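You operate a simulated robot arm through the tools that you are given. There is no shell and no other tool.

You are at the controls of a simulated robot arm. One attempt, no reset.

JOB
Gauge the white and orange adapters and drop each in the bin of its size.

Only the result counts: the job must be done as asked and must still hold three seconds after the hand-in. Knocking over, shifting, dropping, spilling or breaking anything else fails it.

ROBOT AND FRAMES
A 6-joint arm with a four-finger gripper, fixed in place. Base frame: the origin is on the floor under the middle of its stand, x ahead of it, y to its left, z up. Lengths are in mm, angles in rad, forces in N, time in s.
It reaches about 1012 mm from its shoulder. Its first joint turns from -2.897 to 2.897 rad. Payload 3.43 kg.
The tool frame sits at the grasp point between the pads (the TCP): z along the fingers, y along the line on which they close. The tips reach 30 mm beyond it. The gripper opens to 120 mm; its body begins 85 mm behind the TCP.
Orientation is that of the tool frame in the base frame, as a unit quaternion [x, y, z, w]. With the fingers straight down and closing along the base's y, the tool's x points along the base's -x, its y along +y and its z along -z.

CONTROLS
- The arm moves only by the tool servo_tool. Its arguments are lists of equal length, an entry for each row: "linear": the shift along the tool's x, y, z in mm, a list of three; "dr": the turn, a rotation vector about the tool's x, y, z in rad, a list of three; "jaw": the finger opening in mm, from 0 to 120. In form: {"linear": [[tx, ty, tz], ...], "dr": [[ax, ay, az], ...], "jaw": [jaw, ...]}. A call has 1 to 20 rows; each row is the pose to reach, as a shift and turn from the pose commanded when the call began, along the tool's axes at that moment. Rows are played at 5 a second. More than 50 mm and 0.15 rad between two rows, or a gripper value outside its range, and nothing of the call is played. A pose out of reach is approached as far as the arm can. The call stops where the force on the tool passes 40 N (or 10 N more than at its start, if that is more) or the arm is blocked; 0.2 s more then pass. The fingers move at their own pace (about 136.2 mm/s each) and stop on an object; they squeeze with about 22 N. The grip force told is the motor's: it shows also when the fingers shut on nothing. Time passes only in rows, and 0.2 s behind the last, so rows that repeat a pose let the fingers close. The reply holds the time, the measured pose of the TCP, the force on the tool along the base axes, the opening and the grip force, in the units named above and with some noise, with the torque about the TCP (base axes, N m) and any sound that the robot's microphone picked up.
- Cameras (640 x 400 px; columns grow to the right, rows downward): "scene" is fixed at [399.2, -651.5, 1509.2]; the picture's right is [1.00, 0.05, 0.00], its down [0.02, -0.34, -0.94] and it looks along [-0.04, 0.94, -0.34] (base axes); focal length 322 px, centre (320, 200). "wrist" rides on the gripper at [71, -17, -121] in the tool frame; the picture's right is [0.23, 0.97, 0.00], its down [-0.81, 0.19, -0.55] and it looks along [-0.54, 0.13, 0.83] (tool axes); focal length 275 px, centre (320, 200). There is no depth. A picture from a camera that has moved, and an enlarged one, comes with that camera's place and axes in the base frame and with its lens.
- camera(camera): a new picture of that camera. The clock stands still meanwhile.
- close_up(camera, box): a new picture of the part [left, top, right, bottom] of that camera's present view, enlarged. The clock stands still meanwhile.
- hand_in(): hands the job in; it is judged then, once.

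Nothing tells you positions but the pictures and the camera data. Unless the task says otherwise, let go and move clear before handing in.

The tools are called after "Request:" by a JSON object that holds its "method" and its "body". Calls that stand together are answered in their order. servo_tool: Moves the arm, as the interface text tells. Its arguments: {"type":"object","properties":{"linear":{"type":"array","items":{"type":"array","items":{"type":"number"}}},"dr":{"type":"array","items":{"type":"array","items":{"type":"number"}}},"jaw":{"type":"array","items":{"type":"number"}}},"required":["linear","dr","jaw"]} The other tools are called the same way: camera (camera) takes a picture; close_up (camera, box) takes an enlarged picture of a part of a camera's view; hand_in () hands the job in.

At the start:

```text
time: 0.0
tool_pos: [357.7, 304.2, 1254.0]
ee_rot: [0.0, 1.0, 0.001, 0.0]
wrist_force: [0.2, -0.1, -0.1]
ft_torque: [-0.01, 0.0, -0.01]
finger_gap: 119.9
grip_force: 0.1
```

scene: 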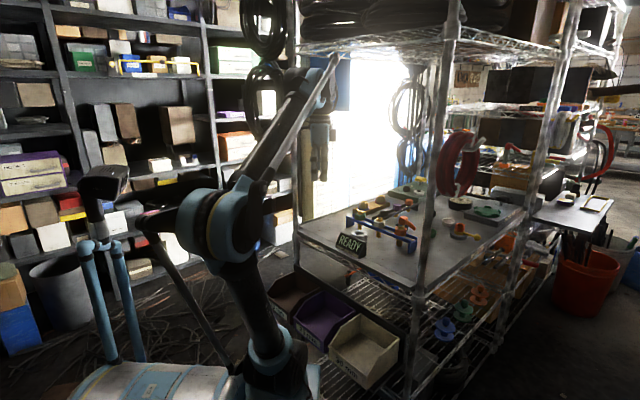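
wrist: 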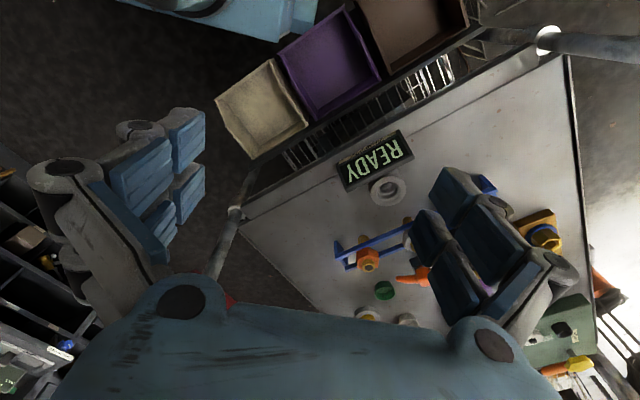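

I see a shelf with a worktop carrying a "READY" display, a gauge and several adapters, and three bins in front (brown, purple, cream). I'll look at details first.

Request:
{"method": "close_up", "body": {"camera": "scene", "box": [290, 170, 530, 300]}}

Request:
{"method": "close_up", "body": {"camera": "scene", "box": [260, 260, 420, 400]}}

Request:
{"method": "close_up", "body": {"camera": "wrist", "box": [200, 0, 640, 400]}}

Request:
{"method": "close_up", "body": {"camera": "wrist", "box": [310, 130, 470, 330]}}

```text
2.67 times, centred on (410, 235) of scene
camera zoom: at [399.2, -651.5, 1509.2], right [1.0, 0.05, 0.0], down [0.02, -0.34, -0.94], along [-0.04, 0.94, -0.34], focal length 859 px, centre (80, 107)
```

zoom: 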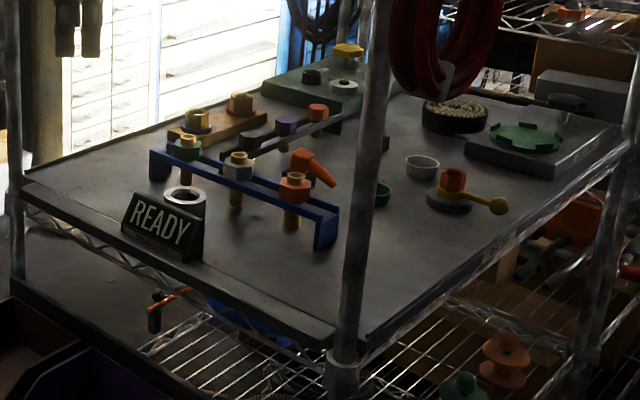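

```text
2.86 times, centred on (340, 330) of scene
camera zoom: at [399.2, -651.5, 1509.2], right [1.0, 0.05, 0.0], down [0.02, -0.34, -0.94], along [-0.04, 0.94, -0.34], focal length 920 px, centre (263, -171)
```

zoom: 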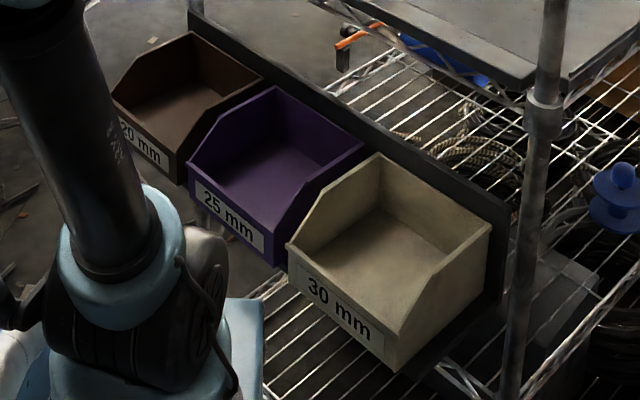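

```text
1.00 times, centred on (420, 200) of wrist (not enlarged: the box is as wide or as high as the picture)
camera zoom: at [285.3, 285.8, 1374.5], right [-0.23, 0.97, 0.0], down [0.81, 0.19, 0.55], along [0.54, 0.13, -0.83], focal length 275 px, centre (220, 200)
```

zoom: 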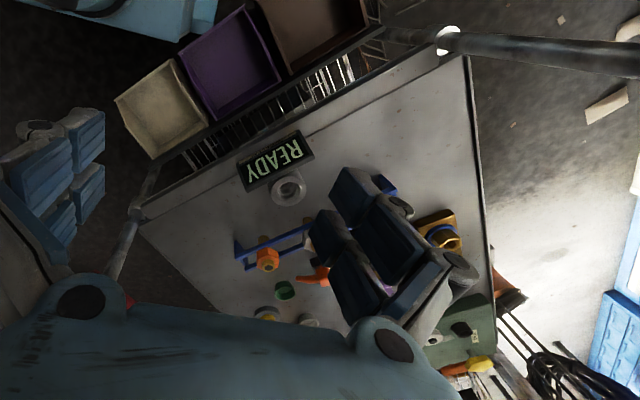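

```text
2.00 times, centred on (390, 230) of wrist
camera zoom: at [285.3, 285.8, 1374.5], right [-0.23, 0.97, 0.0], down [0.81, 0.19, 0.55], along [0.54, 0.13, -0.83], focal length 551 px, centre (180, 140)
```

zoom: 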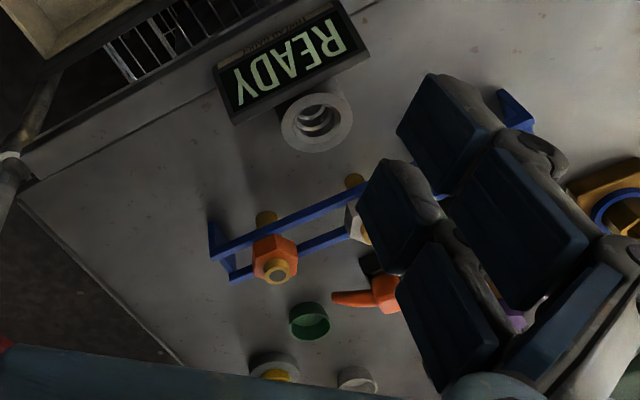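

The blue rail holds adapters with green, white and orange hex heads, with a ring-like socket behind the READY display. I'll look closer before moving.

Request:
{"method": "close_up", "body": {"camera": "scene", "box": [335, 200, 425, 270]}}

Request:
{"method": "close_up", "body": {"camera": "scene", "box": [345, 180, 445, 245]}}

Request:
{"method": "close_up", "body": {"camera": "scene", "box": [420, 180, 540, 260]}}

Request:
{"method": "close_up", "body": {"camera": "scene", "box": [325, 220, 375, 260]}}

```text
5.71 times, centred on (380, 235) of scene
camera zoom: at [399.2, -651.5, 1509.2], right [1.0, 0.05, 0.0], down [0.02, -0.34, -0.94], along [-0.04, 0.94, -0.34], focal length 1840 px, centre (-23, 0)
```

zoom: 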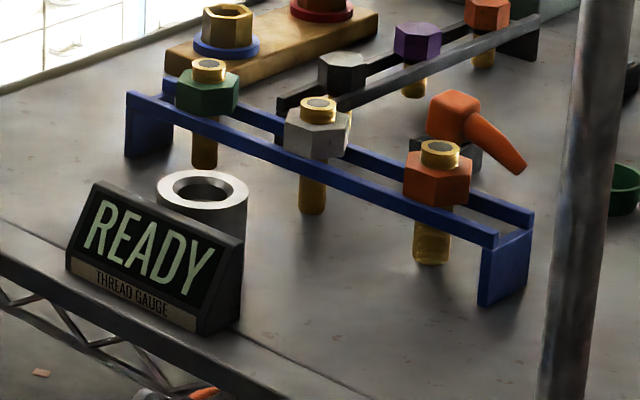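

```text
6.15 times, centred on (395, 212) of scene
camera zoom: at [399.2, -651.5, 1509.2], right [1.0, 0.05, 0.0], down [0.02, -0.34, -0.94], along [-0.04, 0.94, -0.34], focal length 1982 px, centre (-142, 123)
```

zoom: 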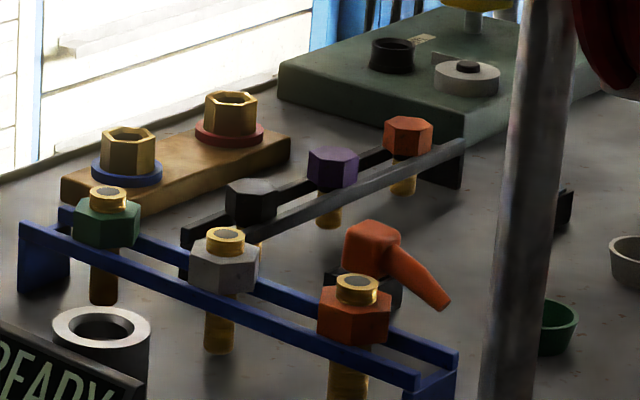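

```text
5.00 times, centred on (480, 220) of scene
camera zoom: at [399.2, -651.5, 1509.2], right [1.0, 0.05, 0.0], down [0.02, -0.34, -0.94], along [-0.04, 0.94, -0.34], focal length 1610 px, centre (-480, 100)
```

zoom: 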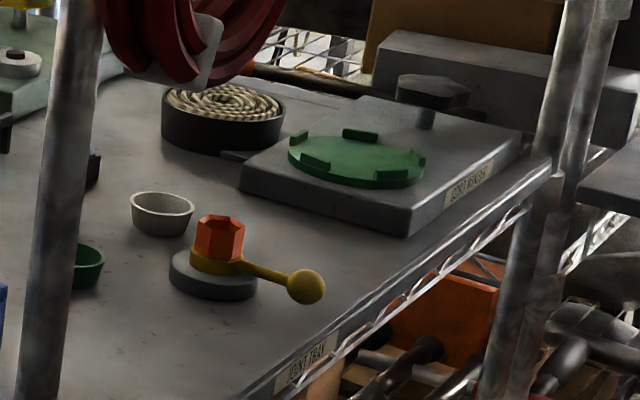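

```text
10.00 times, centred on (350, 240) of scene
camera zoom: at [399.2, -651.5, 1509.2], right [1.0, 0.05, 0.0], down [0.02, -0.34, -0.94], along [-0.04, 0.94, -0.34], focal length 3220 px, centre (20, -200)
```

zoom: 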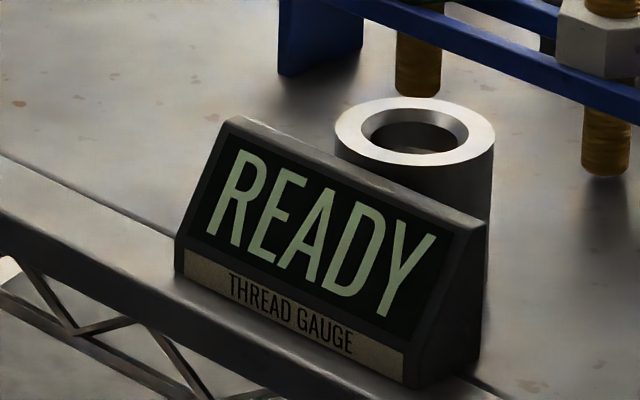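

The blue rail runs at about 45° to the base axes, with the gauge ring near (497, 454, 978) and the orange adapter's top near (653, 470, 1003). I'll check the finger shape, then turn the tool to line up with the shelf and lower it a little, still outside the shelf.

Request:
{"method": "close_up", "body": {"camera": "wrist", "box": [400, 150, 600, 380]}}

Request:
{"method": "close_up", "body": {"camera": "wrist", "box": [20, 80, 240, 340]}}

Request:
{"method": "servo_tool", "body": {"linear": [[0, 0, 10], [0, 0, 22], [0, 0, 34], [0, 0, 46], [0, 0, 58], [0, 0, 70], [0, 0, 82], [0, 0, 94]], "dr": [[0, 0, -0.1], [0, 0, -0.2], [0, 0, -0.3], [0, 0, -0.4], [0, 0, -0.5], [0, 0, -0.6], [0, 0, -0.7], [0, 0, -0.785]], "jaw": [120, 120, 120, 120, 120, 120, 120, 120]}}

```text
1.74 times, centred on (500, 265) of wrist
camera zoom: at [285.3, 285.8, 1374.5], right [-0.23, 0.97, 0.0], down [0.81, 0.19, 0.55], along [0.54, 0.13, -0.83], focal length 479 px, centre (7, 87)
```

zoom: 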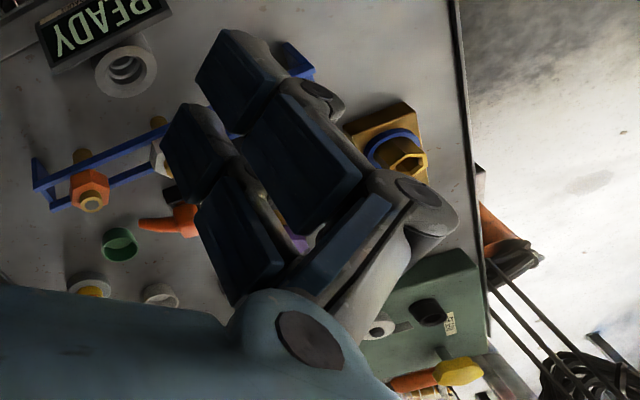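

```text
1.54 times, centred on (130, 210) of wrist
camera zoom: at [285.3, 285.8, 1374.5], right [-0.23, 0.97, 0.0], down [0.81, 0.19, 0.55], along [0.54, 0.13, -0.83], focal length 424 px, centre (612, 185)
```

zoom: 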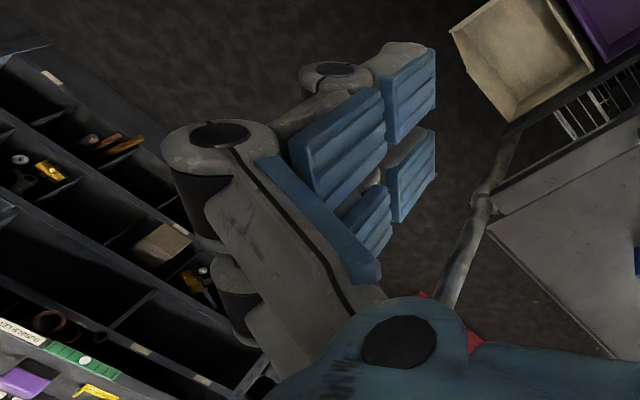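

```text
time: 1.8
tool_pos: [345.2, 304.1, 1166.4]
ee_rot: [-0.384, 0.923, -0.001, 0.006]
wrist_force: [-0.2, -0.3, 0.6]
ft_torque: [0.03, -0.04, -0.01]
finger_gap: 119.9
grip_force: 0.0
```

The tool is turned about 45° and lowered. The reported x shifted by about 12 mm, so I'll let it settle and look through the wrist camera.

Request:
{"method": "servo_tool", "body": {"linear": [[0, 0, 0], [0, 0, 0]], "dr": [[0, 0, 0], [0, 0, 0]], "jaw": [70, 70]}}

Request:
{"method": "camera", "body": {"camera": "wrist"}}

Request:
{"method": "camera", "body": {"camera": "scene"}}

```text
time: 2.4
tool_pos: [344.3, 303.9, 1165.9]
ee_rot: [-0.382, 0.924, -0.001, 0.006]
wrist_force: [0.3, 0.0, 0.0]
ft_torque: [0.04, 0.01, 0.0]
finger_gap: 69.9
grip_force: 0.0
```

```text
taken
camera wrist: at [304.0, 239.9, 1285.4], right [-0.85, 0.53, -0.01], down [0.43, 0.71, 0.56], along [0.3, 0.47, -0.83], focal length 275 px, centre (320, 200)
```

wrist: 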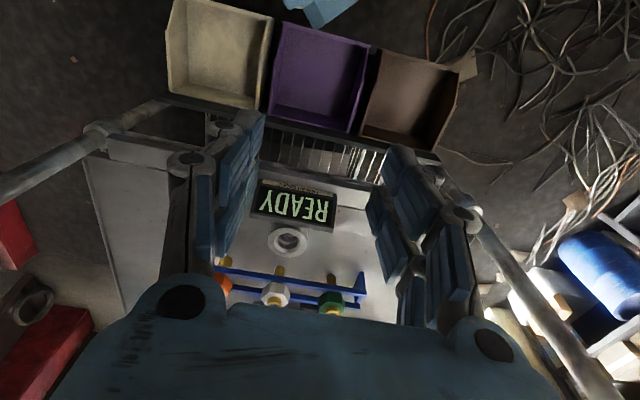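

```text
taken
```

scene: 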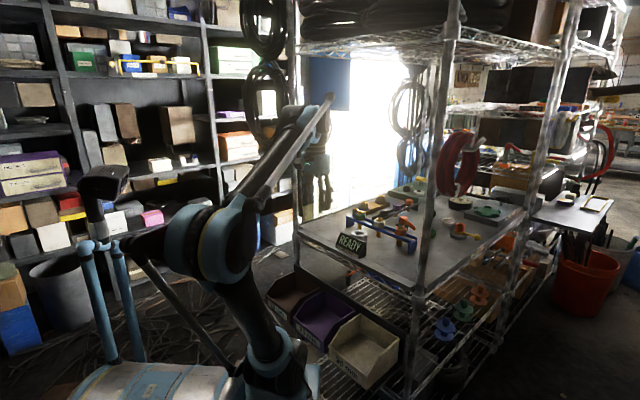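

The bins show as cream (30), purple (25) and brown (20), and the arm tracks commands with an offset of about 13 mm, so I'll rely on measured feedback. Next I move 200 mm toward the shelf at this safe height.

Request:
{"method": "servo_tool", "body": {"linear": [[-25, 0, 0], [-50, 0, 0], [-75, 0, 0], [-100, 0, 0], [-125, 0, 0], [-150, 0, 0], [-175, 0, 0], [-200, 0, 0], [-200, 0, 0]], "dr": [[0, 0, 0], [0, 0, 0], [0, 0, 0], [0, 0, 0], [0, 0, 0], [0, 0, 0], [0, 0, 0], [0, 0, 0], [0, 0, 0]], "jaw": [70, 70, 70, 70, 70, 70, 70, 70, 70]}}

Request:
{"method": "camera", "body": {"camera": "wrist"}}

Request:
{"method": "camera", "body": {"camera": "scene"}}

```text
time: 4.4
tool_pos: [485.5, 444.8, 1165.6]
ee_rot: [-0.383, 0.924, -0.002, 0.006]
wrist_force: [-0.8, 0.3, 0.1]
ft_torque: [0.02, -0.01, -0.04]
finger_gap: 69.7
grip_force: 0.1
```

```text
taken
camera wrist: at [444.2, 381.0, 1284.7], right [-0.85, 0.53, -0.01], down [0.43, 0.71, 0.56], along [0.3, 0.47, -0.83], focal length 275 px, centre (320, 200)
```

wrist: 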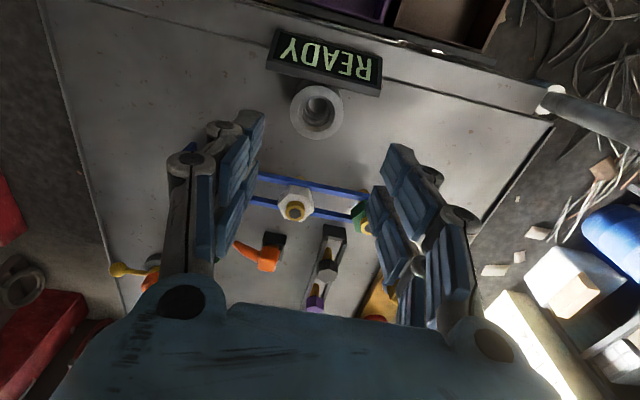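

```text
taken
```

scene: 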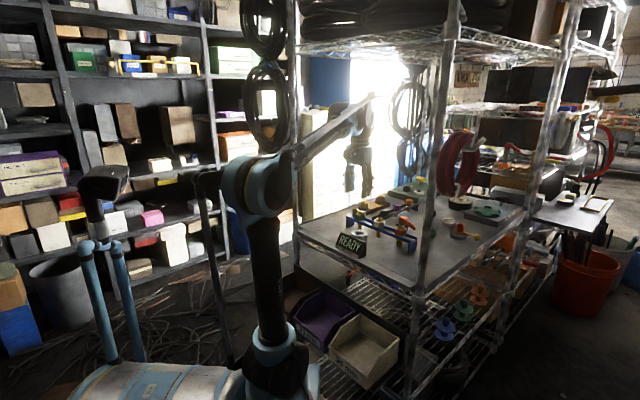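

The relative motion was accurate this time. Now I'll zoom in on the white adapter and gauge ring to locate them from this view.

Request:
{"method": "close_up", "body": {"camera": "wrist", "box": [240, 160, 400, 260]}}

Request:
{"method": "close_up", "body": {"camera": "wrist", "box": [256, 20, 416, 150]}}

```text
4.00 times, centred on (320, 210) of wrist
camera zoom: at [444.2, 381.0, 1284.7], right [-0.85, 0.53, -0.01], down [0.43, 0.71, 0.56], along [0.3, 0.47, -0.83], focal length 1101 px, centre (320, 160)
```

zoom: 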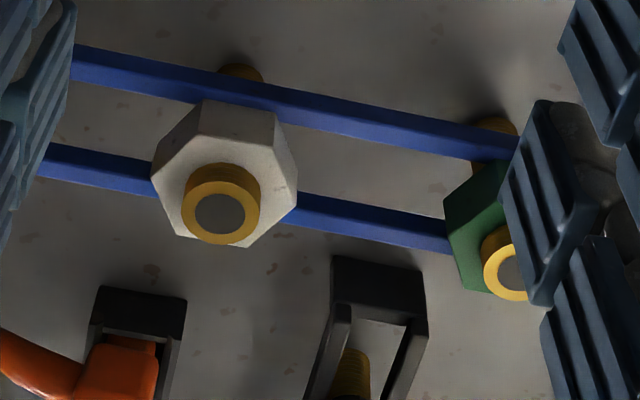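

```text
3.08 times, centred on (336, 85) of wrist
camera zoom: at [444.2, 381.0, 1284.7], right [-0.85, 0.53, -0.01], down [0.43, 0.71, 0.56], along [0.3, 0.47, -0.83], focal length 847 px, centre (271, 554)
```

zoom: 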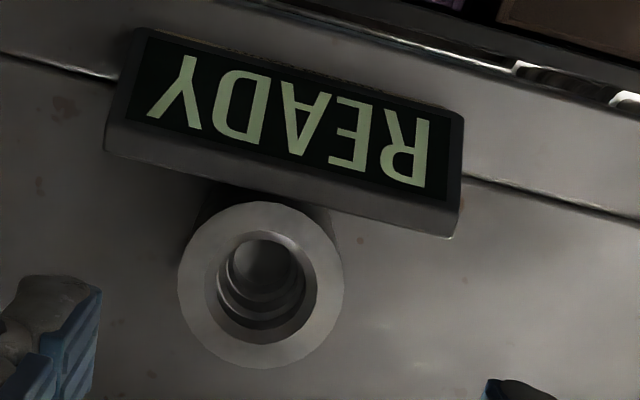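

The gauge bore is stepped, and the hex flats lie parallel to the rail. I'll turn the tool +30° so the fingers close on a pair of flats, then check the pose again.

Request:
{"method": "servo_tool", "body": {"linear": [[0, 0, 0], [0, 0, 0], [0, 0, 0], [0, 0, 0], [0, 0, 0], [0, 0, 0]], "dr": [[0, 0, 0.1], [0, 0, 0.2], [0, 0, 0.3], [0, 0, 0.4], [0, 0, 0.5236], [0, 0, 0.5236]], "jaw": [70, 70, 70, 70, 70, 70]}}

Request:
{"method": "camera", "body": {"camera": "wrist"}}

```text
time: 5.8
tool_pos: [484.8, 444.1, 1167.3]
ee_rot: [-0.13, 0.992, 0.0, 0.006]
wrist_force: [-1.1, 0.9, 0.1]
ft_torque: [0.03, 0.03, 0.02]
finger_gap: 69.9
grip_force: 0.1
```

```text
taken
camera wrist: at [418.2, 409.3, 1285.5], right [-0.47, 0.88, 0.0], down [0.73, 0.39, 0.56], along [0.5, 0.26, -0.83], focal length 275 px, centre (320, 200)
```

wrist: 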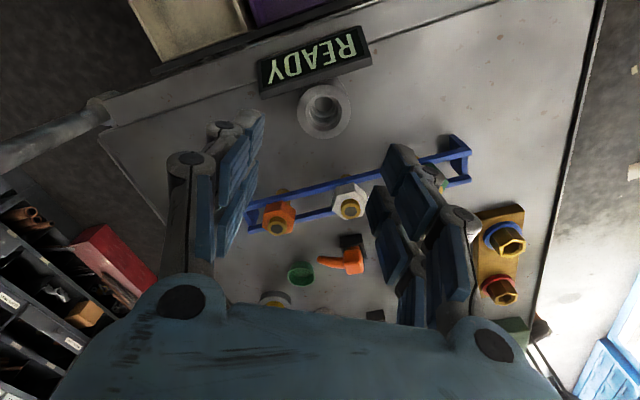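

Position held during that turn, and there is a steady tilt of about 0.012 rad that I'll correct. I'll zoom in on both adapters from this view.

Request:
{"method": "close_up", "body": {"camera": "wrist", "box": [240, 160, 400, 260]}}

Request:
{"method": "close_up", "body": {"camera": "wrist", "box": [280, 70, 376, 150]}}

```text
4.00 times, centred on (320, 210) of wrist
camera zoom: at [418.2, 409.3, 1285.5], right [-0.47, 0.88, 0.0], down [0.73, 0.39, 0.56], along [0.5, 0.26, -0.83], focal length 1101 px, centre (320, 160)
```

zoom: 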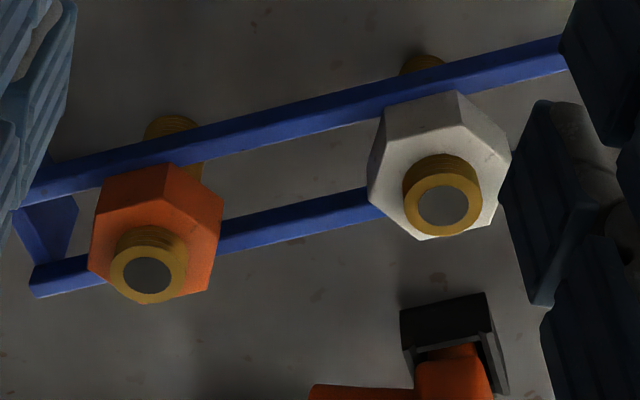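

```text
5.00 times, centred on (328, 110) of wrist
camera zoom: at [418.2, 409.3, 1285.5], right [-0.47, 0.88, 0.0], down [0.73, 0.39, 0.56], along [0.5, 0.26, -0.83], focal length 1376 px, centre (280, 650)
```

zoom: 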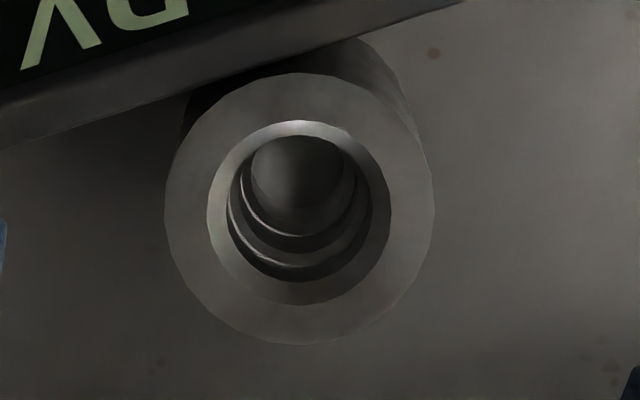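

White's top is at about (582.6, 540.2, 1009), orange's at (652.6, 469.5, 1009), and the gauge ring's centre is at (497.4, 455.2, 977). I'm moving above the white adapter with the fingertips still above everything, and removing the tilt.

Request:
{"method": "servo_tool", "body": {"linear": [[-20, 11, 0], [-40, 23, 8], [-60, 34, 22], [-80, 45, 38], [-100, 57, 56], [-118.4, 67.9, 78.3], [-118.4, 67.9, 78.3]], "dr": [[0, 0.002, 0], [-0.001, 0.004, 0], [-0.0015, 0.006, 0], [-0.002, 0.008, 0], [-0.0025, 0.01, 0], [-0.0031, 0.0116, 0], [-0.0031, 0.0116, 0]], "jaw": [60, 60, 60, 60, 60, 60, 60]}}

Request:
{"method": "camera", "body": {"camera": "wrist"}}

Request:
{"method": "camera", "body": {"camera": "scene"}}

```text
time: 7.4
tool_pos: [581.8, 540.7, 1089.2]
ee_rot: [-0.13, 0.992, 0.001, 0.0]
wrist_force: [0.3, -0.9, 0.1]
ft_torque: [0.02, -0.01, -0.02]
finger_gap: 59.9
grip_force: 0.0
```

```text
taken
camera wrist: at [516.3, 506.6, 1209.9], right [-0.47, 0.88, 0.0], down [0.73, 0.39, 0.55], along [0.49, 0.26, -0.83], focal length 275 px, centre (320, 200)
```

wrist: 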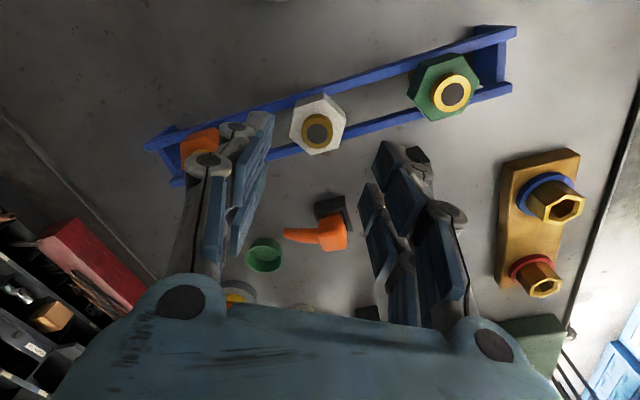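

```text
taken
```

scene: 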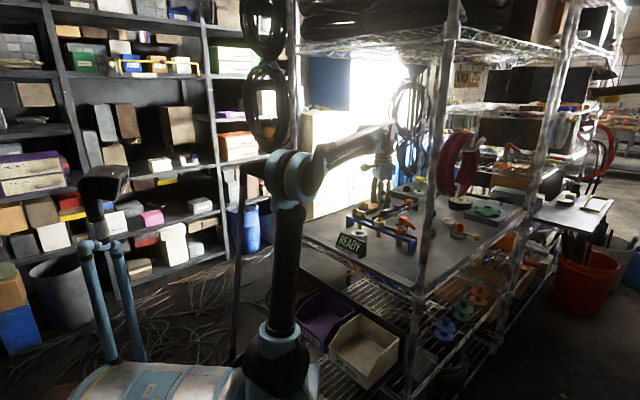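

The tool now sits above the white adapter with the tilt removed. I'll zoom in to check the alignment.

Request:
{"method": "close_up", "body": {"camera": "wrist", "box": [260, 80, 380, 180]}}

Request:
{"method": "close_up", "body": {"camera": "scene", "box": [335, 170, 435, 270]}}

```text
4.00 times, centred on (320, 130) of wrist
camera zoom: at [516.3, 506.6, 1209.9], right [-0.47, 0.88, 0.0], down [0.73, 0.39, 0.55], along [0.49, 0.26, -0.83], focal length 1101 px, centre (320, 480)
```

zoom: 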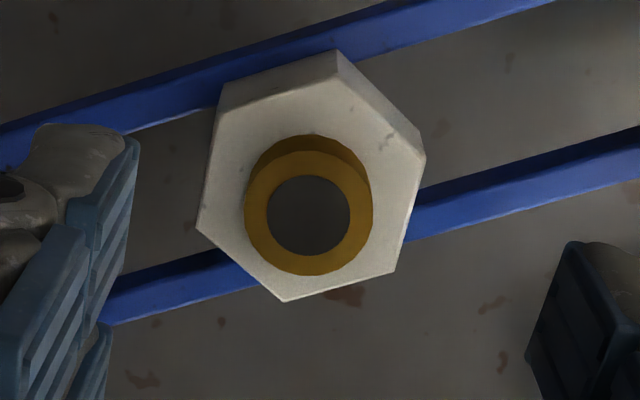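

```text
4.00 times, centred on (385, 220) of scene
camera zoom: at [399.2, -651.5, 1509.2], right [1.0, 0.05, 0.0], down [0.02, -0.34, -0.94], along [-0.04, 0.94, -0.34], focal length 1288 px, centre (60, 120)
```

zoom: 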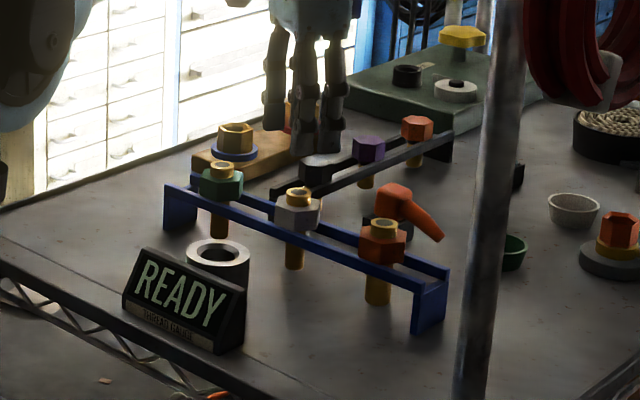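

The white adapter is centred to within about 2 mm. I need the rail and hex heights, so I'll zoom in further from the scene camera.

Request:
{"method": "close_up", "body": {"camera": "scene", "box": [365, 205, 415, 250]}}

Request:
{"method": "close_up", "body": {"camera": "wrist", "box": [150, 20, 350, 180]}}

```text
8.89 times, centred on (390, 228) of scene
camera zoom: at [399.2, -651.5, 1509.2], right [1.0, 0.05, 0.0], down [0.02, -0.34, -0.94], along [-0.04, 0.94, -0.34], focal length 2862 px, centre (-302, -44)
```

zoom: 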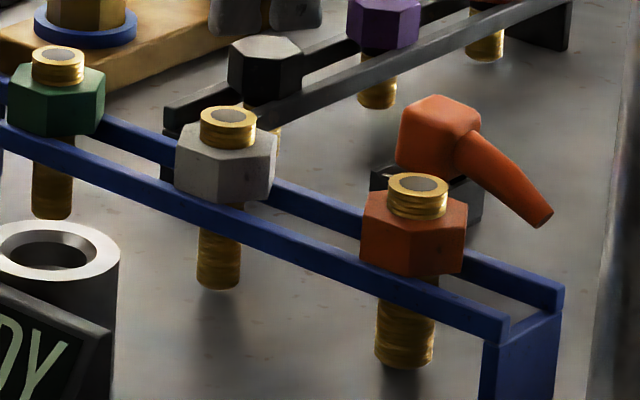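

```text
2.50 times, centred on (250, 100) of wrist
camera zoom: at [516.3, 506.6, 1209.9], right [-0.47, 0.88, 0.0], down [0.73, 0.39, 0.55], along [0.49, 0.26, -0.83], focal length 688 px, centre (495, 450)
```

zoom: 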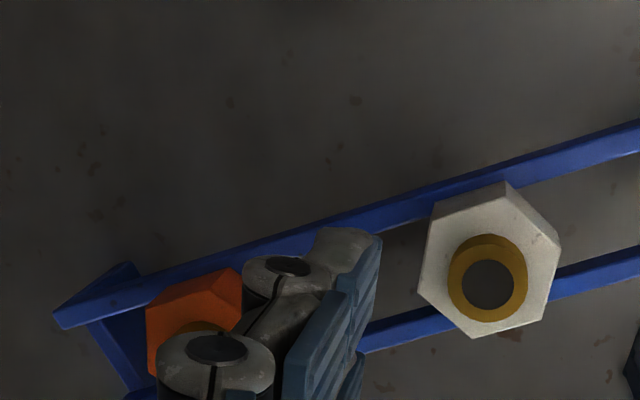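

From the scene zoom I take the hex to span z ≈ 977–996, with the spigot top at 1008 and the thread reaching down to about 930. I'll lower partway around the white hex and check the clearances.

Request:
{"method": "servo_tool", "body": {"linear": [[-1.3, -0.9, 10], [-1.3, -0.9, 20], [-1.3, -0.9, 30], [-1.3, -0.9, 40], [-1.3, -0.9, 50], [-1.3, -0.9, 57], [-1.3, -0.9, 57]], "dr": [[0, 0, 0], [0, 0, 0], [0, 0, 0], [0, 0, 0], [0, 0, 0], [0, 0, 0], [0, 0, 0]], "jaw": [60, 60, 60, 60, 60, 60, 60]}}

Request:
{"method": "camera", "body": {"camera": "wrist"}}

Request:
{"method": "close_up", "body": {"camera": "scene", "box": [345, 180, 425, 250]}}

```text
time: 9.0
tool_pos: [584.6, 541.9, 1032.9]
ee_rot: [-0.131, 0.991, 0.002, 0.001]
wrist_force: [-0.5, 0.9, -0.5]
ft_torque: [0.0, 0.0, 0.0]
finger_gap: 59.7
grip_force: 0.0
```

```text
taken
camera wrist: at [518.9, 506.3, 1152.6], right [-0.47, 0.88, 0.0], down [0.73, 0.39, 0.55], along [0.49, 0.26, -0.83], focal length 275 px, centre (320, 200)
```

wrist: 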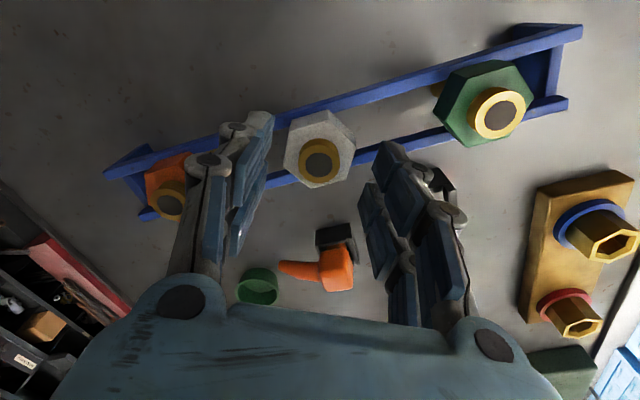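

```text
5.71 times, centred on (385, 215) of scene
camera zoom: at [399.2, -651.5, 1509.2], right [1.0, 0.05, 0.0], down [0.02, -0.34, -0.94], along [-0.04, 0.94, -0.34], focal length 1840 px, centre (-51, 114)
```

zoom: 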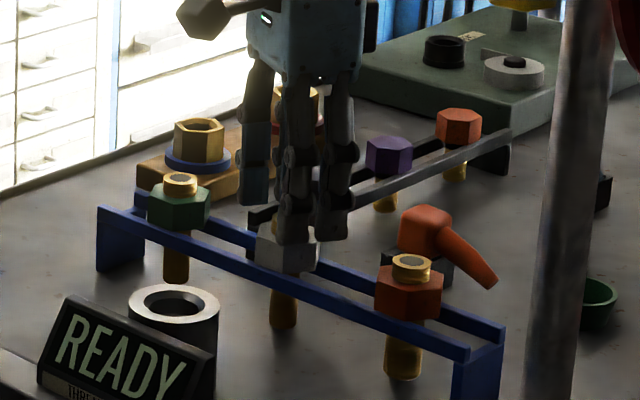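

The fingers straddle the white hex. I'll zoom in to check the centring before the final descent.

Request:
{"method": "close_up", "body": {"camera": "wrist", "box": [220, 90, 420, 240]}}

```text
2.67 times, centred on (320, 165) of wrist
camera zoom: at [518.9, 506.3, 1152.6], right [-0.47, 0.88, 0.0], down [0.73, 0.39, 0.55], along [0.49, 0.26, -0.83], focal length 734 px, centre (320, 293)
```

zoom: 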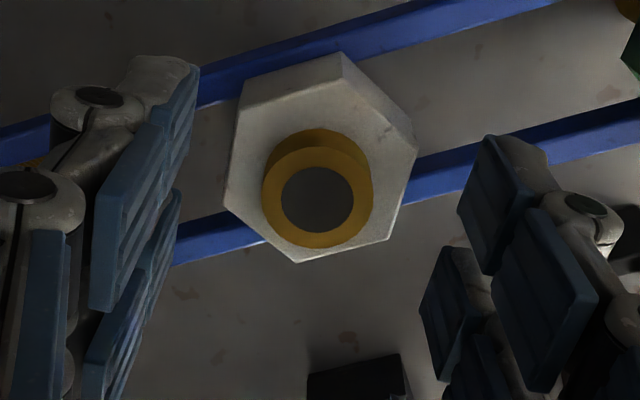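

The hex is centred between the finger pairs to within about 1 mm. I'm lowering 17 mm more, watching the force.

Request:
{"method": "servo_tool", "body": {"linear": [[0, -0.5, 5], [0, -0.5, 10], [0, -0.5, 14], [0, -0.5, 17], [0, -0.5, 17]], "dr": [[0, 0, 0], [0, 0, 0], [0, 0, 0], [0, 0, 0], [0, 0, 0]], "jaw": [60, 60, 60, 60, 60]}}

Request:
{"method": "camera", "body": {"camera": "wrist"}}

Request:
{"method": "close_up", "body": {"camera": "scene", "box": [360, 200, 410, 245]}}

```text
time: 10.2
tool_pos: [583.3, 540.0, 1013.4]
ee_rot: [-0.131, 0.991, 0.001, 0.001]
wrist_force: [-0.8, -1.4, -0.5]
ft_torque: [0.02, 0.06, -0.01]
finger_gap: 59.9
grip_force: 0.0
```

```text
taken
camera wrist: at [518.5, 505.4, 1134.8], right [-0.47, 0.88, 0.0], down [0.73, 0.39, 0.55], along [0.49, 0.26, -0.83], focal length 275 px, centre (320, 200)
```

wrist: 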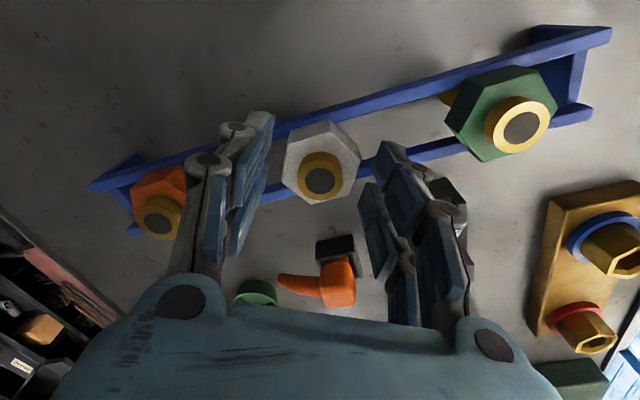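

```text
8.89 times, centred on (385, 222) of scene
camera zoom: at [399.2, -651.5, 1509.2], right [1.0, 0.05, 0.0], down [0.02, -0.34, -0.94], along [-0.04, 0.94, -0.34], focal length 2862 px, centre (-258, 0)
```

zoom: 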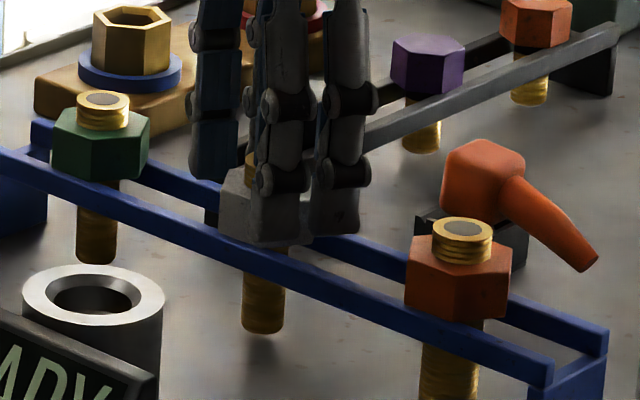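

No contact with the rail, and the tips sit beside the lower part of the hex. Closing the fingers on white.

Request:
{"method": "servo_tool", "body": {"linear": [[0, 0, 0], [0, 0, 0], [0, 0, 0], [0, 0, 0], [0, 0, 0], [0, 0, 0]], "dr": [[0, 0, 0], [0, 0, 0], [0, 0, 0], [0, 0, 0], [0, 0, 0], [0, 0, 0]], "jaw": [50, 44, 38, 30, 20, 20]}}

Request:
{"method": "camera", "body": {"camera": "wrist"}}

Request:
{"method": "close_up", "body": {"camera": "scene", "box": [360, 200, 410, 245]}}

```text
time: 11.6
tool_pos: [584.2, 542.2, 1014.4]
ee_rot: [-0.13, 0.992, 0.001, 0.001]
wrist_force: [0.0, -0.2, 0.0]
ft_torque: [0.0, 0.0, 0.03]
finger_gap: 41.7
grip_force: 22.0
```

```text
taken
camera wrist: at [518.5, 505.3, 1134.8], right [-0.47, 0.88, 0.0], down [0.73, 0.39, 0.55], along [0.49, 0.26, -0.83], focal length 275 px, centre (320, 200)
```

wrist: 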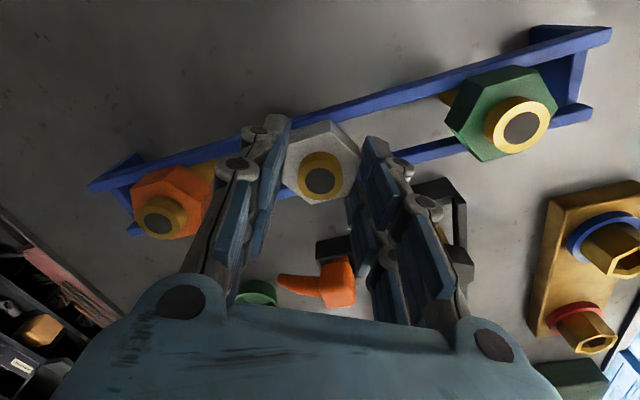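

```text
8.89 times, centred on (385, 222) of scene
camera zoom: at [399.2, -651.5, 1509.2], right [1.0, 0.05, 0.0], down [0.02, -0.34, -0.94], along [-0.04, 0.94, -0.34], focal length 2862 px, centre (-258, 0)
```

zoom: 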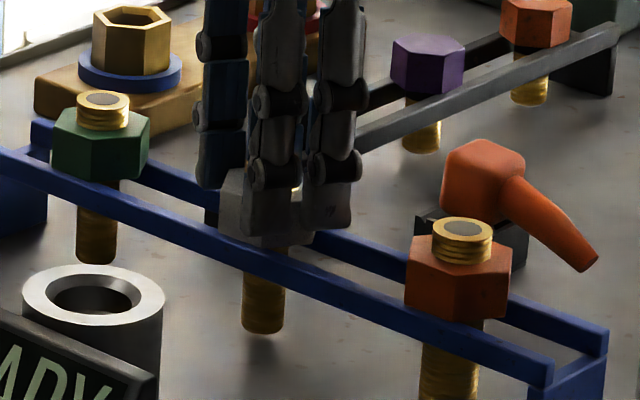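

White is gripped at 41.7 mm with 22 N. I'm lifting it straight up 90 mm.

Request:
{"method": "servo_tool", "body": {"linear": [[0, 0, -5], [0, 0, -15], [0, 0, -30], [0, 0, -45], [0, 0, -60], [0, 0, -75], [0, 0, -90], [0, 0, -90]], "dr": [[0, 0, 0], [0, 0, 0], [0, 0, 0], [0, 0, 0], [0, 0, 0], [0, 0, 0], [0, 0, 0], [0, 0, 0]], "jaw": [20, 20, 20, 20, 20, 20, 20, 20]}}

Request:
{"method": "camera", "body": {"camera": "wrist"}}

Request:
{"method": "close_up", "body": {"camera": "scene", "box": [340, 160, 440, 260]}}

```text
time: 13.4
tool_pos: [586.0, 540.6, 1104.4]
ee_rot: [-0.13, 0.991, 0.001, 0.001]
wrist_force: [0.1, 0.1, -2.5]
ft_torque: [0.01, 0.02, -0.03]
finger_gap: 41.6
grip_force: 22.3
```

```text
taken
camera wrist: at [520.4, 504.3, 1225.1], right [-0.47, 0.88, 0.0], down [0.73, 0.39, 0.55], along [0.49, 0.26, -0.83], focal length 275 px, centre (320, 200)
```

wrist: 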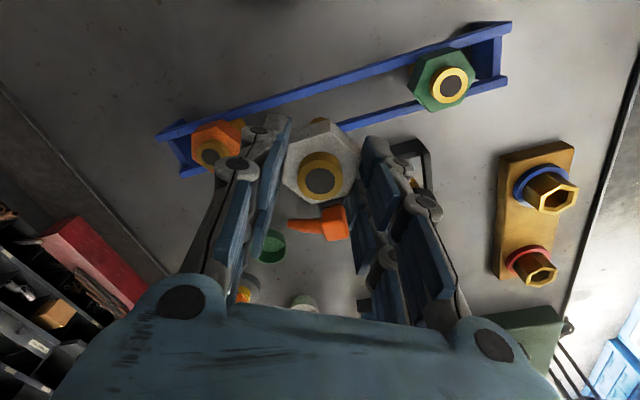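

```text
4.00 times, centred on (390, 210) of scene
camera zoom: at [399.2, -651.5, 1509.2], right [1.0, 0.05, 0.0], down [0.02, -0.34, -0.94], along [-0.04, 0.94, -0.34], focal length 1288 px, centre (40, 160)
```

zoom: 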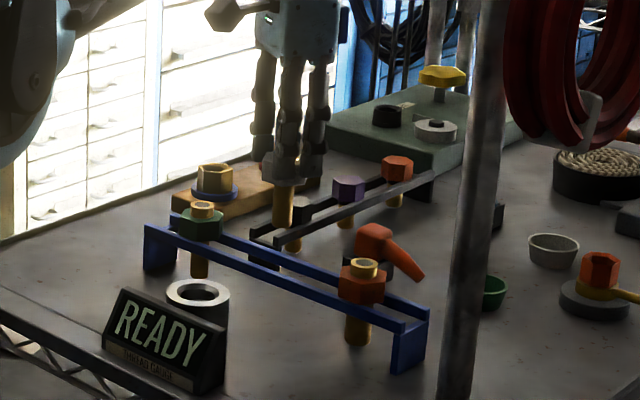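

White is out of the rail and centred in the grip. I'm carrying it over to the gauge ring.

Request:
{"method": "servo_tool", "body": {"linear": [[13, -7.6, 0], [26, -15.1, 0], [39, -22.7, 0], [52.2, -30.2, 0], [65.3, -37.8, 0], [78.4, -45.4, 0], [91.4, -53, 0], [104.5, -60.5, 0], [104.5, -60.5, 0], [104.5, -60.5, 0]], "dr": [[0, 0, 0], [0, 0, 0], [0, 0, 0], [0, 0, 0], [0, 0, 0], [0, 0, 0], [0, 0, 0], [0, 0, 0], [0, 0, 0], [0, 0, 0]], "jaw": [20, 20, 20, 20, 20, 20, 20, 20, 20, 20]}}

Request:
{"method": "close_up", "body": {"camera": "wrist", "box": [240, 50, 400, 210]}}

Request:
{"method": "close_up", "body": {"camera": "scene", "box": [315, 180, 395, 260]}}

```text
time: 15.6
tool_pos: [498.9, 454.3, 1103.8]
ee_rot: [-0.131, 0.991, 0.001, 0.001]
wrist_force: [-0.2, 0.7, -2.5]
ft_torque: [0.02, 0.01, -0.02]
finger_gap: 41.6
grip_force: 22.1
```

```text
2.50 times, centred on (320, 130) of wrist
camera zoom: at [433.1, 418.4, 1224.5], right [-0.47, 0.88, 0.0], down [0.73, 0.39, 0.55], along [0.49, 0.26, -0.83], focal length 688 px, centre (320, 375)
```

zoom: 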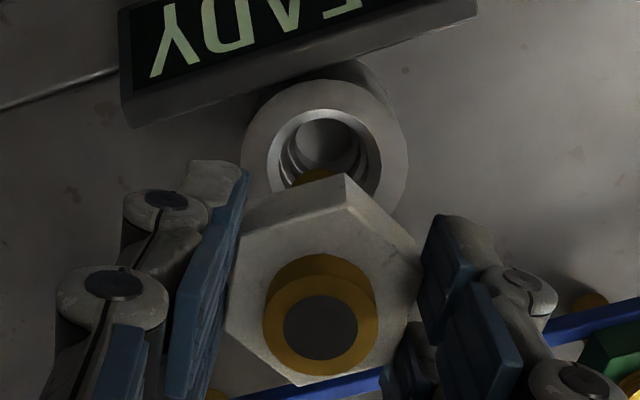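

```text
5.00 times, centred on (355, 220) of scene
camera zoom: at [399.2, -651.5, 1509.2], right [1.0, 0.05, 0.0], down [0.02, -0.34, -0.94], along [-0.04, 0.94, -0.34], focal length 1610 px, centre (145, 100)
```

zoom: 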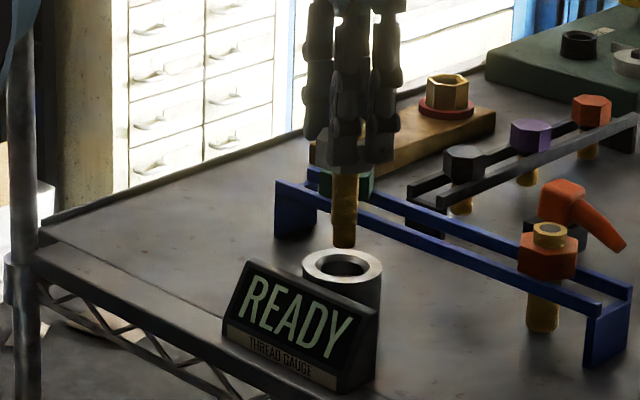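

White hangs almost exactly over the ring, with about 1.4 mm to correct in y. I'll make that correction and lower until the thread is just above the ring.

Request:
{"method": "servo_tool", "body": {"linear": [[-0.4, 1.4, 0], [-0.4, 1.4, 8], [-0.4, 1.4, 16], [-0.4, 1.4, 24], [-0.4, 1.4, 30], [-0.4, 1.4, 35], [-0.4, 1.4, 35]], "dr": [[0, 0, 0], [0, 0, 0], [0, 0, 0], [0, 0, 0], [0, 0, 0], [0, 0, 0], [0, 0, 0]], "jaw": [20, 20, 20, 20, 20, 20, 20]}}

Request:
{"method": "close_up", "body": {"camera": "wrist", "box": [240, 50, 400, 210]}}

Request:
{"method": "close_up", "body": {"camera": "scene", "box": [335, 205, 385, 255]}}

```text
time: 17.2
tool_pos: [499.1, 457.1, 1070.8]
ee_rot: [-0.131, 0.991, 0.001, 0.001]
wrist_force: [0.4, 1.0, -2.3]
ft_torque: [-0.03, -0.03, 0.01]
finger_gap: 41.9
grip_force: 21.8
```

```text
2.50 times, centred on (320, 130) of wrist
camera zoom: at [433.8, 421.4, 1190.3], right [-0.47, 0.88, 0.0], down [0.73, 0.39, 0.55], along [0.49, 0.26, -0.83], focal length 688 px, centre (320, 375)
```

zoom: 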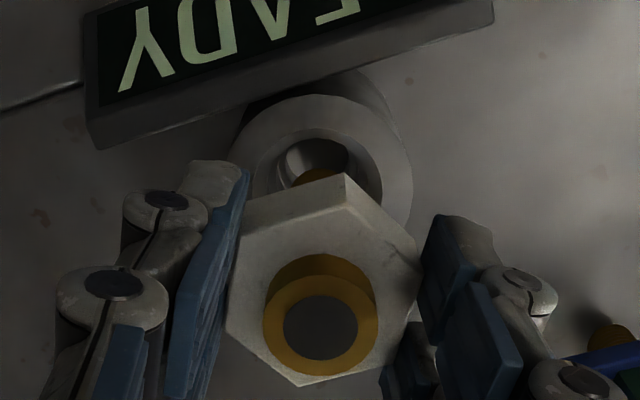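

```text
8.00 times, centred on (360, 230) of scene
camera zoom: at [399.2, -651.5, 1509.2], right [1.0, 0.05, 0.0], down [0.02, -0.34, -0.94], along [-0.04, 0.94, -0.34], focal length 2576 px, centre (0, -40)
```

zoom: 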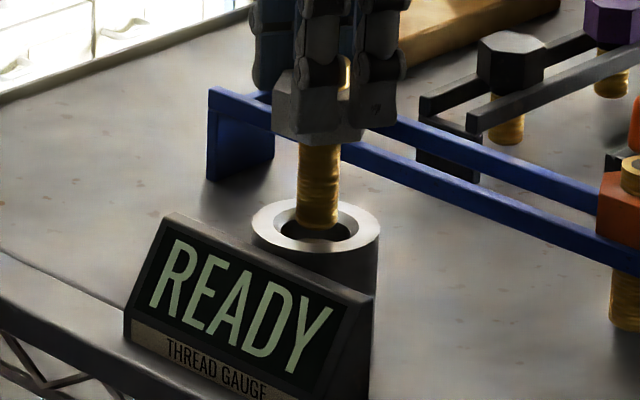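

The white thread, about 19–20 mm wide, is just above the ring and roughly 1.5 mm off. I'll correct and lower gently.

Request:
{"method": "servo_tool", "body": {"linear": [[0.8, -0.4, 0], [1.6, -0.8, 0], [1.6, -0.8, 3], [1.6, -0.8, 6], [1.6, -0.8, 9], [1.6, -0.8, 12], [1.6, -0.8, 12]], "dr": [[0, 0, 0], [0, 0, 0], [0, 0, 0], [0, 0, 0], [0, 0, 0], [0, 0, 0], [0, 0, 0]], "jaw": [20, 20, 20, 20, 20, 20, 20]}}

Request:
{"method": "close_up", "body": {"camera": "wrist", "box": [240, 50, 400, 210]}}

Request:
{"method": "close_up", "body": {"camera": "scene", "box": [335, 205, 385, 255]}}

```text
time: 18.8
tool_pos: [497.7, 455.1, 1059.1]
ee_rot: [-0.131, 0.991, 0.001, 0.0]
wrist_force: [0.1, -0.2, -1.9]
ft_torque: [-0.01, 0.02, -0.02]
finger_gap: 41.6
grip_force: 22.1
```

```text
2.50 times, centred on (320, 130) of wrist
camera zoom: at [432.6, 419.5, 1178.7], right [-0.47, 0.88, 0.0], down [0.73, 0.39, 0.55], along [0.49, 0.26, -0.83], focal length 688 px, centre (320, 375)
```

zoom: 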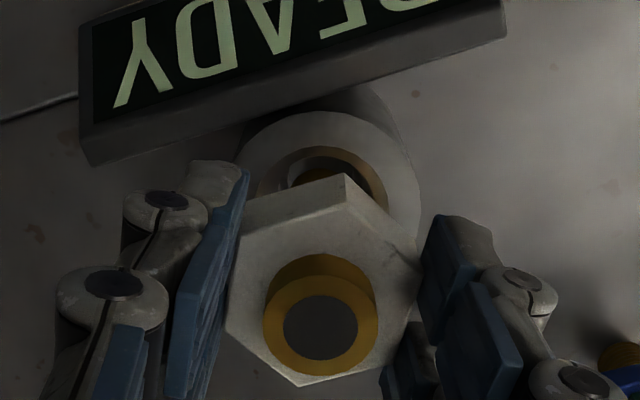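

```text
8.00 times, centred on (360, 230) of scene
camera zoom: at [399.2, -651.5, 1509.2], right [1.0, 0.05, 0.0], down [0.02, -0.34, -0.94], along [-0.04, 0.94, -0.34], focal length 2576 px, centre (0, -40)
```

zoom: 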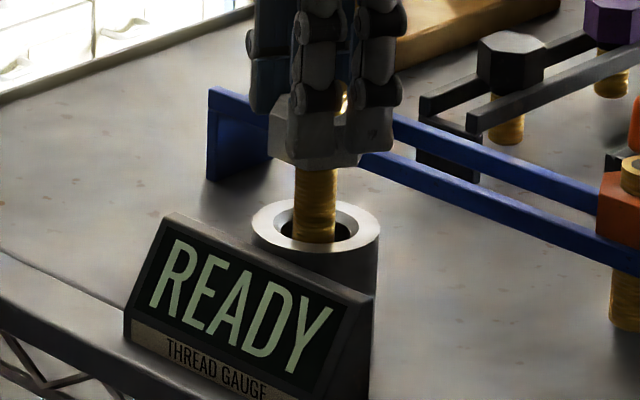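

The thread has entered the ring opening. I'll zoom in for a finer check.

Request:
{"method": "close_up", "body": {"camera": "wrist", "box": [280, 80, 370, 140]}}

Request:
{"method": "close_up", "body": {"camera": "scene", "box": [346, 218, 374, 240]}}

```text
6.67 times, centred on (325, 110) of wrist
camera zoom: at [432.6, 419.5, 1178.7], right [-0.47, 0.88, 0.0], down [0.73, 0.39, 0.55], along [0.49, 0.26, -0.83], focal length 1835 px, centre (287, 800)
```

zoom: 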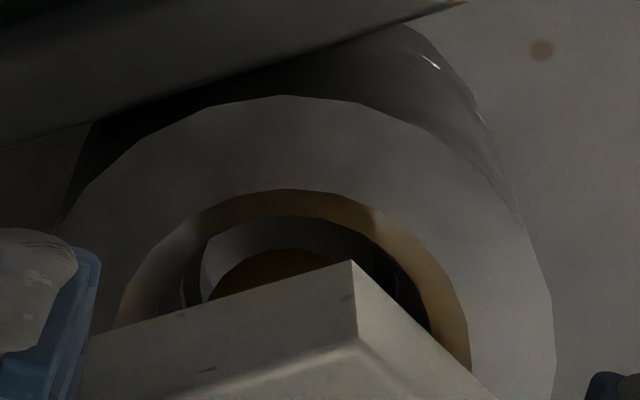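

```text
16.00 times, centred on (360, 229) of scene
camera zoom: at [399.2, -651.5, 1509.2], right [1.0, 0.05, 0.0], down [0.02, -0.34, -0.94], along [-0.04, 0.94, -0.34], focal length 5152 px, centre (-320, -264)
```

zoom: 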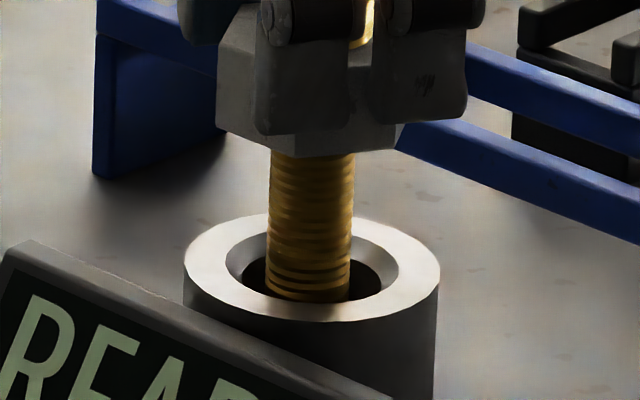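

Scene offset is under 1 mm. I'll nudge (+0.8, +0.5) and go on lowering in small steps, watching for contact.

Request:
{"method": "servo_tool", "body": {"linear": [[-0.9, 0.3, 0], [-0.9, 0.3, 2], [-0.9, 0.3, 4], [-0.9, 0.3, 6], [-0.9, 0.3, 8], [-0.9, 0.3, 10], [-0.9, 0.3, 10]], "dr": [[0, 0, 0], [0, 0, 0], [0, 0, 0], [0, 0, 0], [0, 0, 0], [0, 0, 0], [0, 0, 0]], "jaw": [20, 20, 20, 20, 20, 20, 20]}}

Request:
{"method": "close_up", "body": {"camera": "scene", "box": [335, 210, 385, 255]}}

Request:
{"method": "close_up", "body": {"camera": "scene", "box": [346, 218, 374, 240]}}

```text
time: 20.4
tool_pos: [497.4, 455.2, 1047.3]
ee_rot: [-0.13, 0.992, 0.001, 0.001]
wrist_force: [0.0, 0.1, -2.5]
ft_torque: [-0.01, 0.01, -0.02]
finger_gap: 41.4
grip_force: 21.9
```

```text
8.89 times, centred on (360, 232) of scene
camera zoom: at [399.2, -651.5, 1509.2], right [1.0, 0.05, 0.0], down [0.02, -0.34, -0.94], along [-0.04, 0.94, -0.34], focal length 2862 px, centre (-36, -89)
```

zoom: 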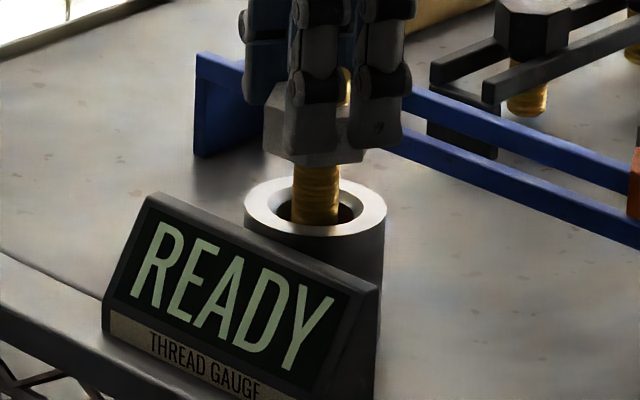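

```text
16.00 times, centred on (360, 229) of scene
camera zoom: at [399.2, -651.5, 1509.2], right [1.0, 0.05, 0.0], down [0.02, -0.34, -0.94], along [-0.04, 0.94, -0.34], focal length 5152 px, centre (-320, -264)
```

zoom: 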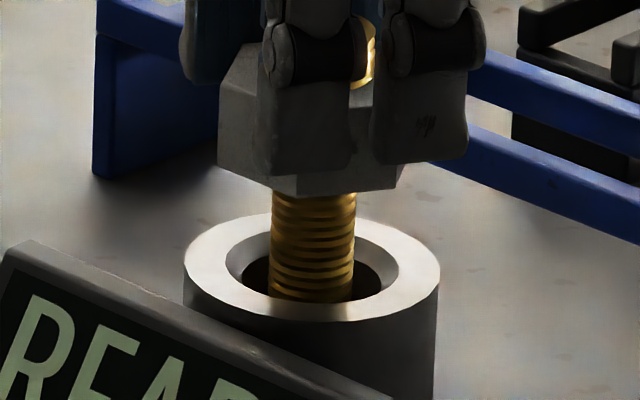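

The thread is now centred in the bore, about 10 mm in with no contact force. Lowering further.

Request:
{"method": "servo_tool", "body": {"linear": [[0, 0, 2], [0, 0, 4], [0, 0, 6], [0, 0, 8], [0, 0, 10], [0, 0, 12], [0, 0, 12]], "dr": [[0, 0, 0], [0, 0, 0], [0, 0, 0], [0, 0, 0], [0, 0, 0], [0, 0, 0], [0, 0, 0]], "jaw": [20, 20, 20, 20, 20, 20, 20]}}

Request:
{"method": "close_up", "body": {"camera": "scene", "box": [335, 210, 385, 255]}}

Request:
{"method": "close_up", "body": {"camera": "wrist", "box": [240, 50, 400, 210]}}

```text
time: 22.0
tool_pos: [498.5, 456.3, 1035.9]
ee_rot: [-0.131, 0.991, 0.0, 0.001]
wrist_force: [0.5, -0.4, -1.8]
ft_torque: [0.02, -0.02, 0.0]
finger_gap: 41.6
grip_force: 21.9
```

```text
8.89 times, centred on (360, 232) of scene
camera zoom: at [399.2, -651.5, 1509.2], right [1.0, 0.05, 0.0], down [0.02, -0.34, -0.94], along [-0.04, 0.94, -0.34], focal length 2862 px, centre (-36, -89)
```

zoom: 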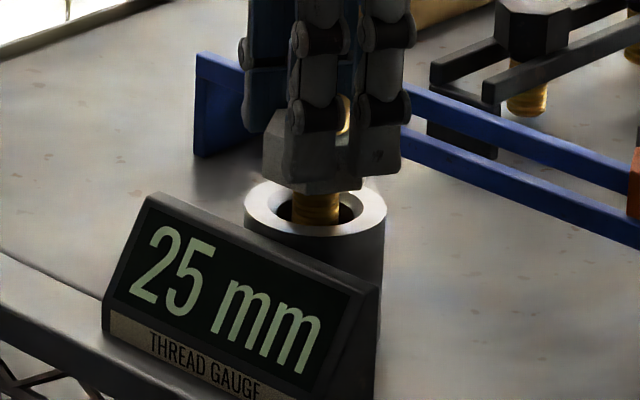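

```text
2.50 times, centred on (320, 130) of wrist
camera zoom: at [433.6, 419.3, 1156.2], right [-0.47, 0.88, 0.0], down [0.73, 0.39, 0.55], along [0.49, 0.26, -0.83], focal length 688 px, centre (320, 375)
```

zoom: 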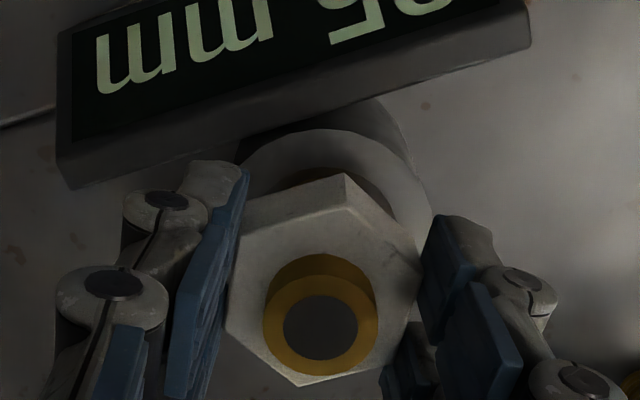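

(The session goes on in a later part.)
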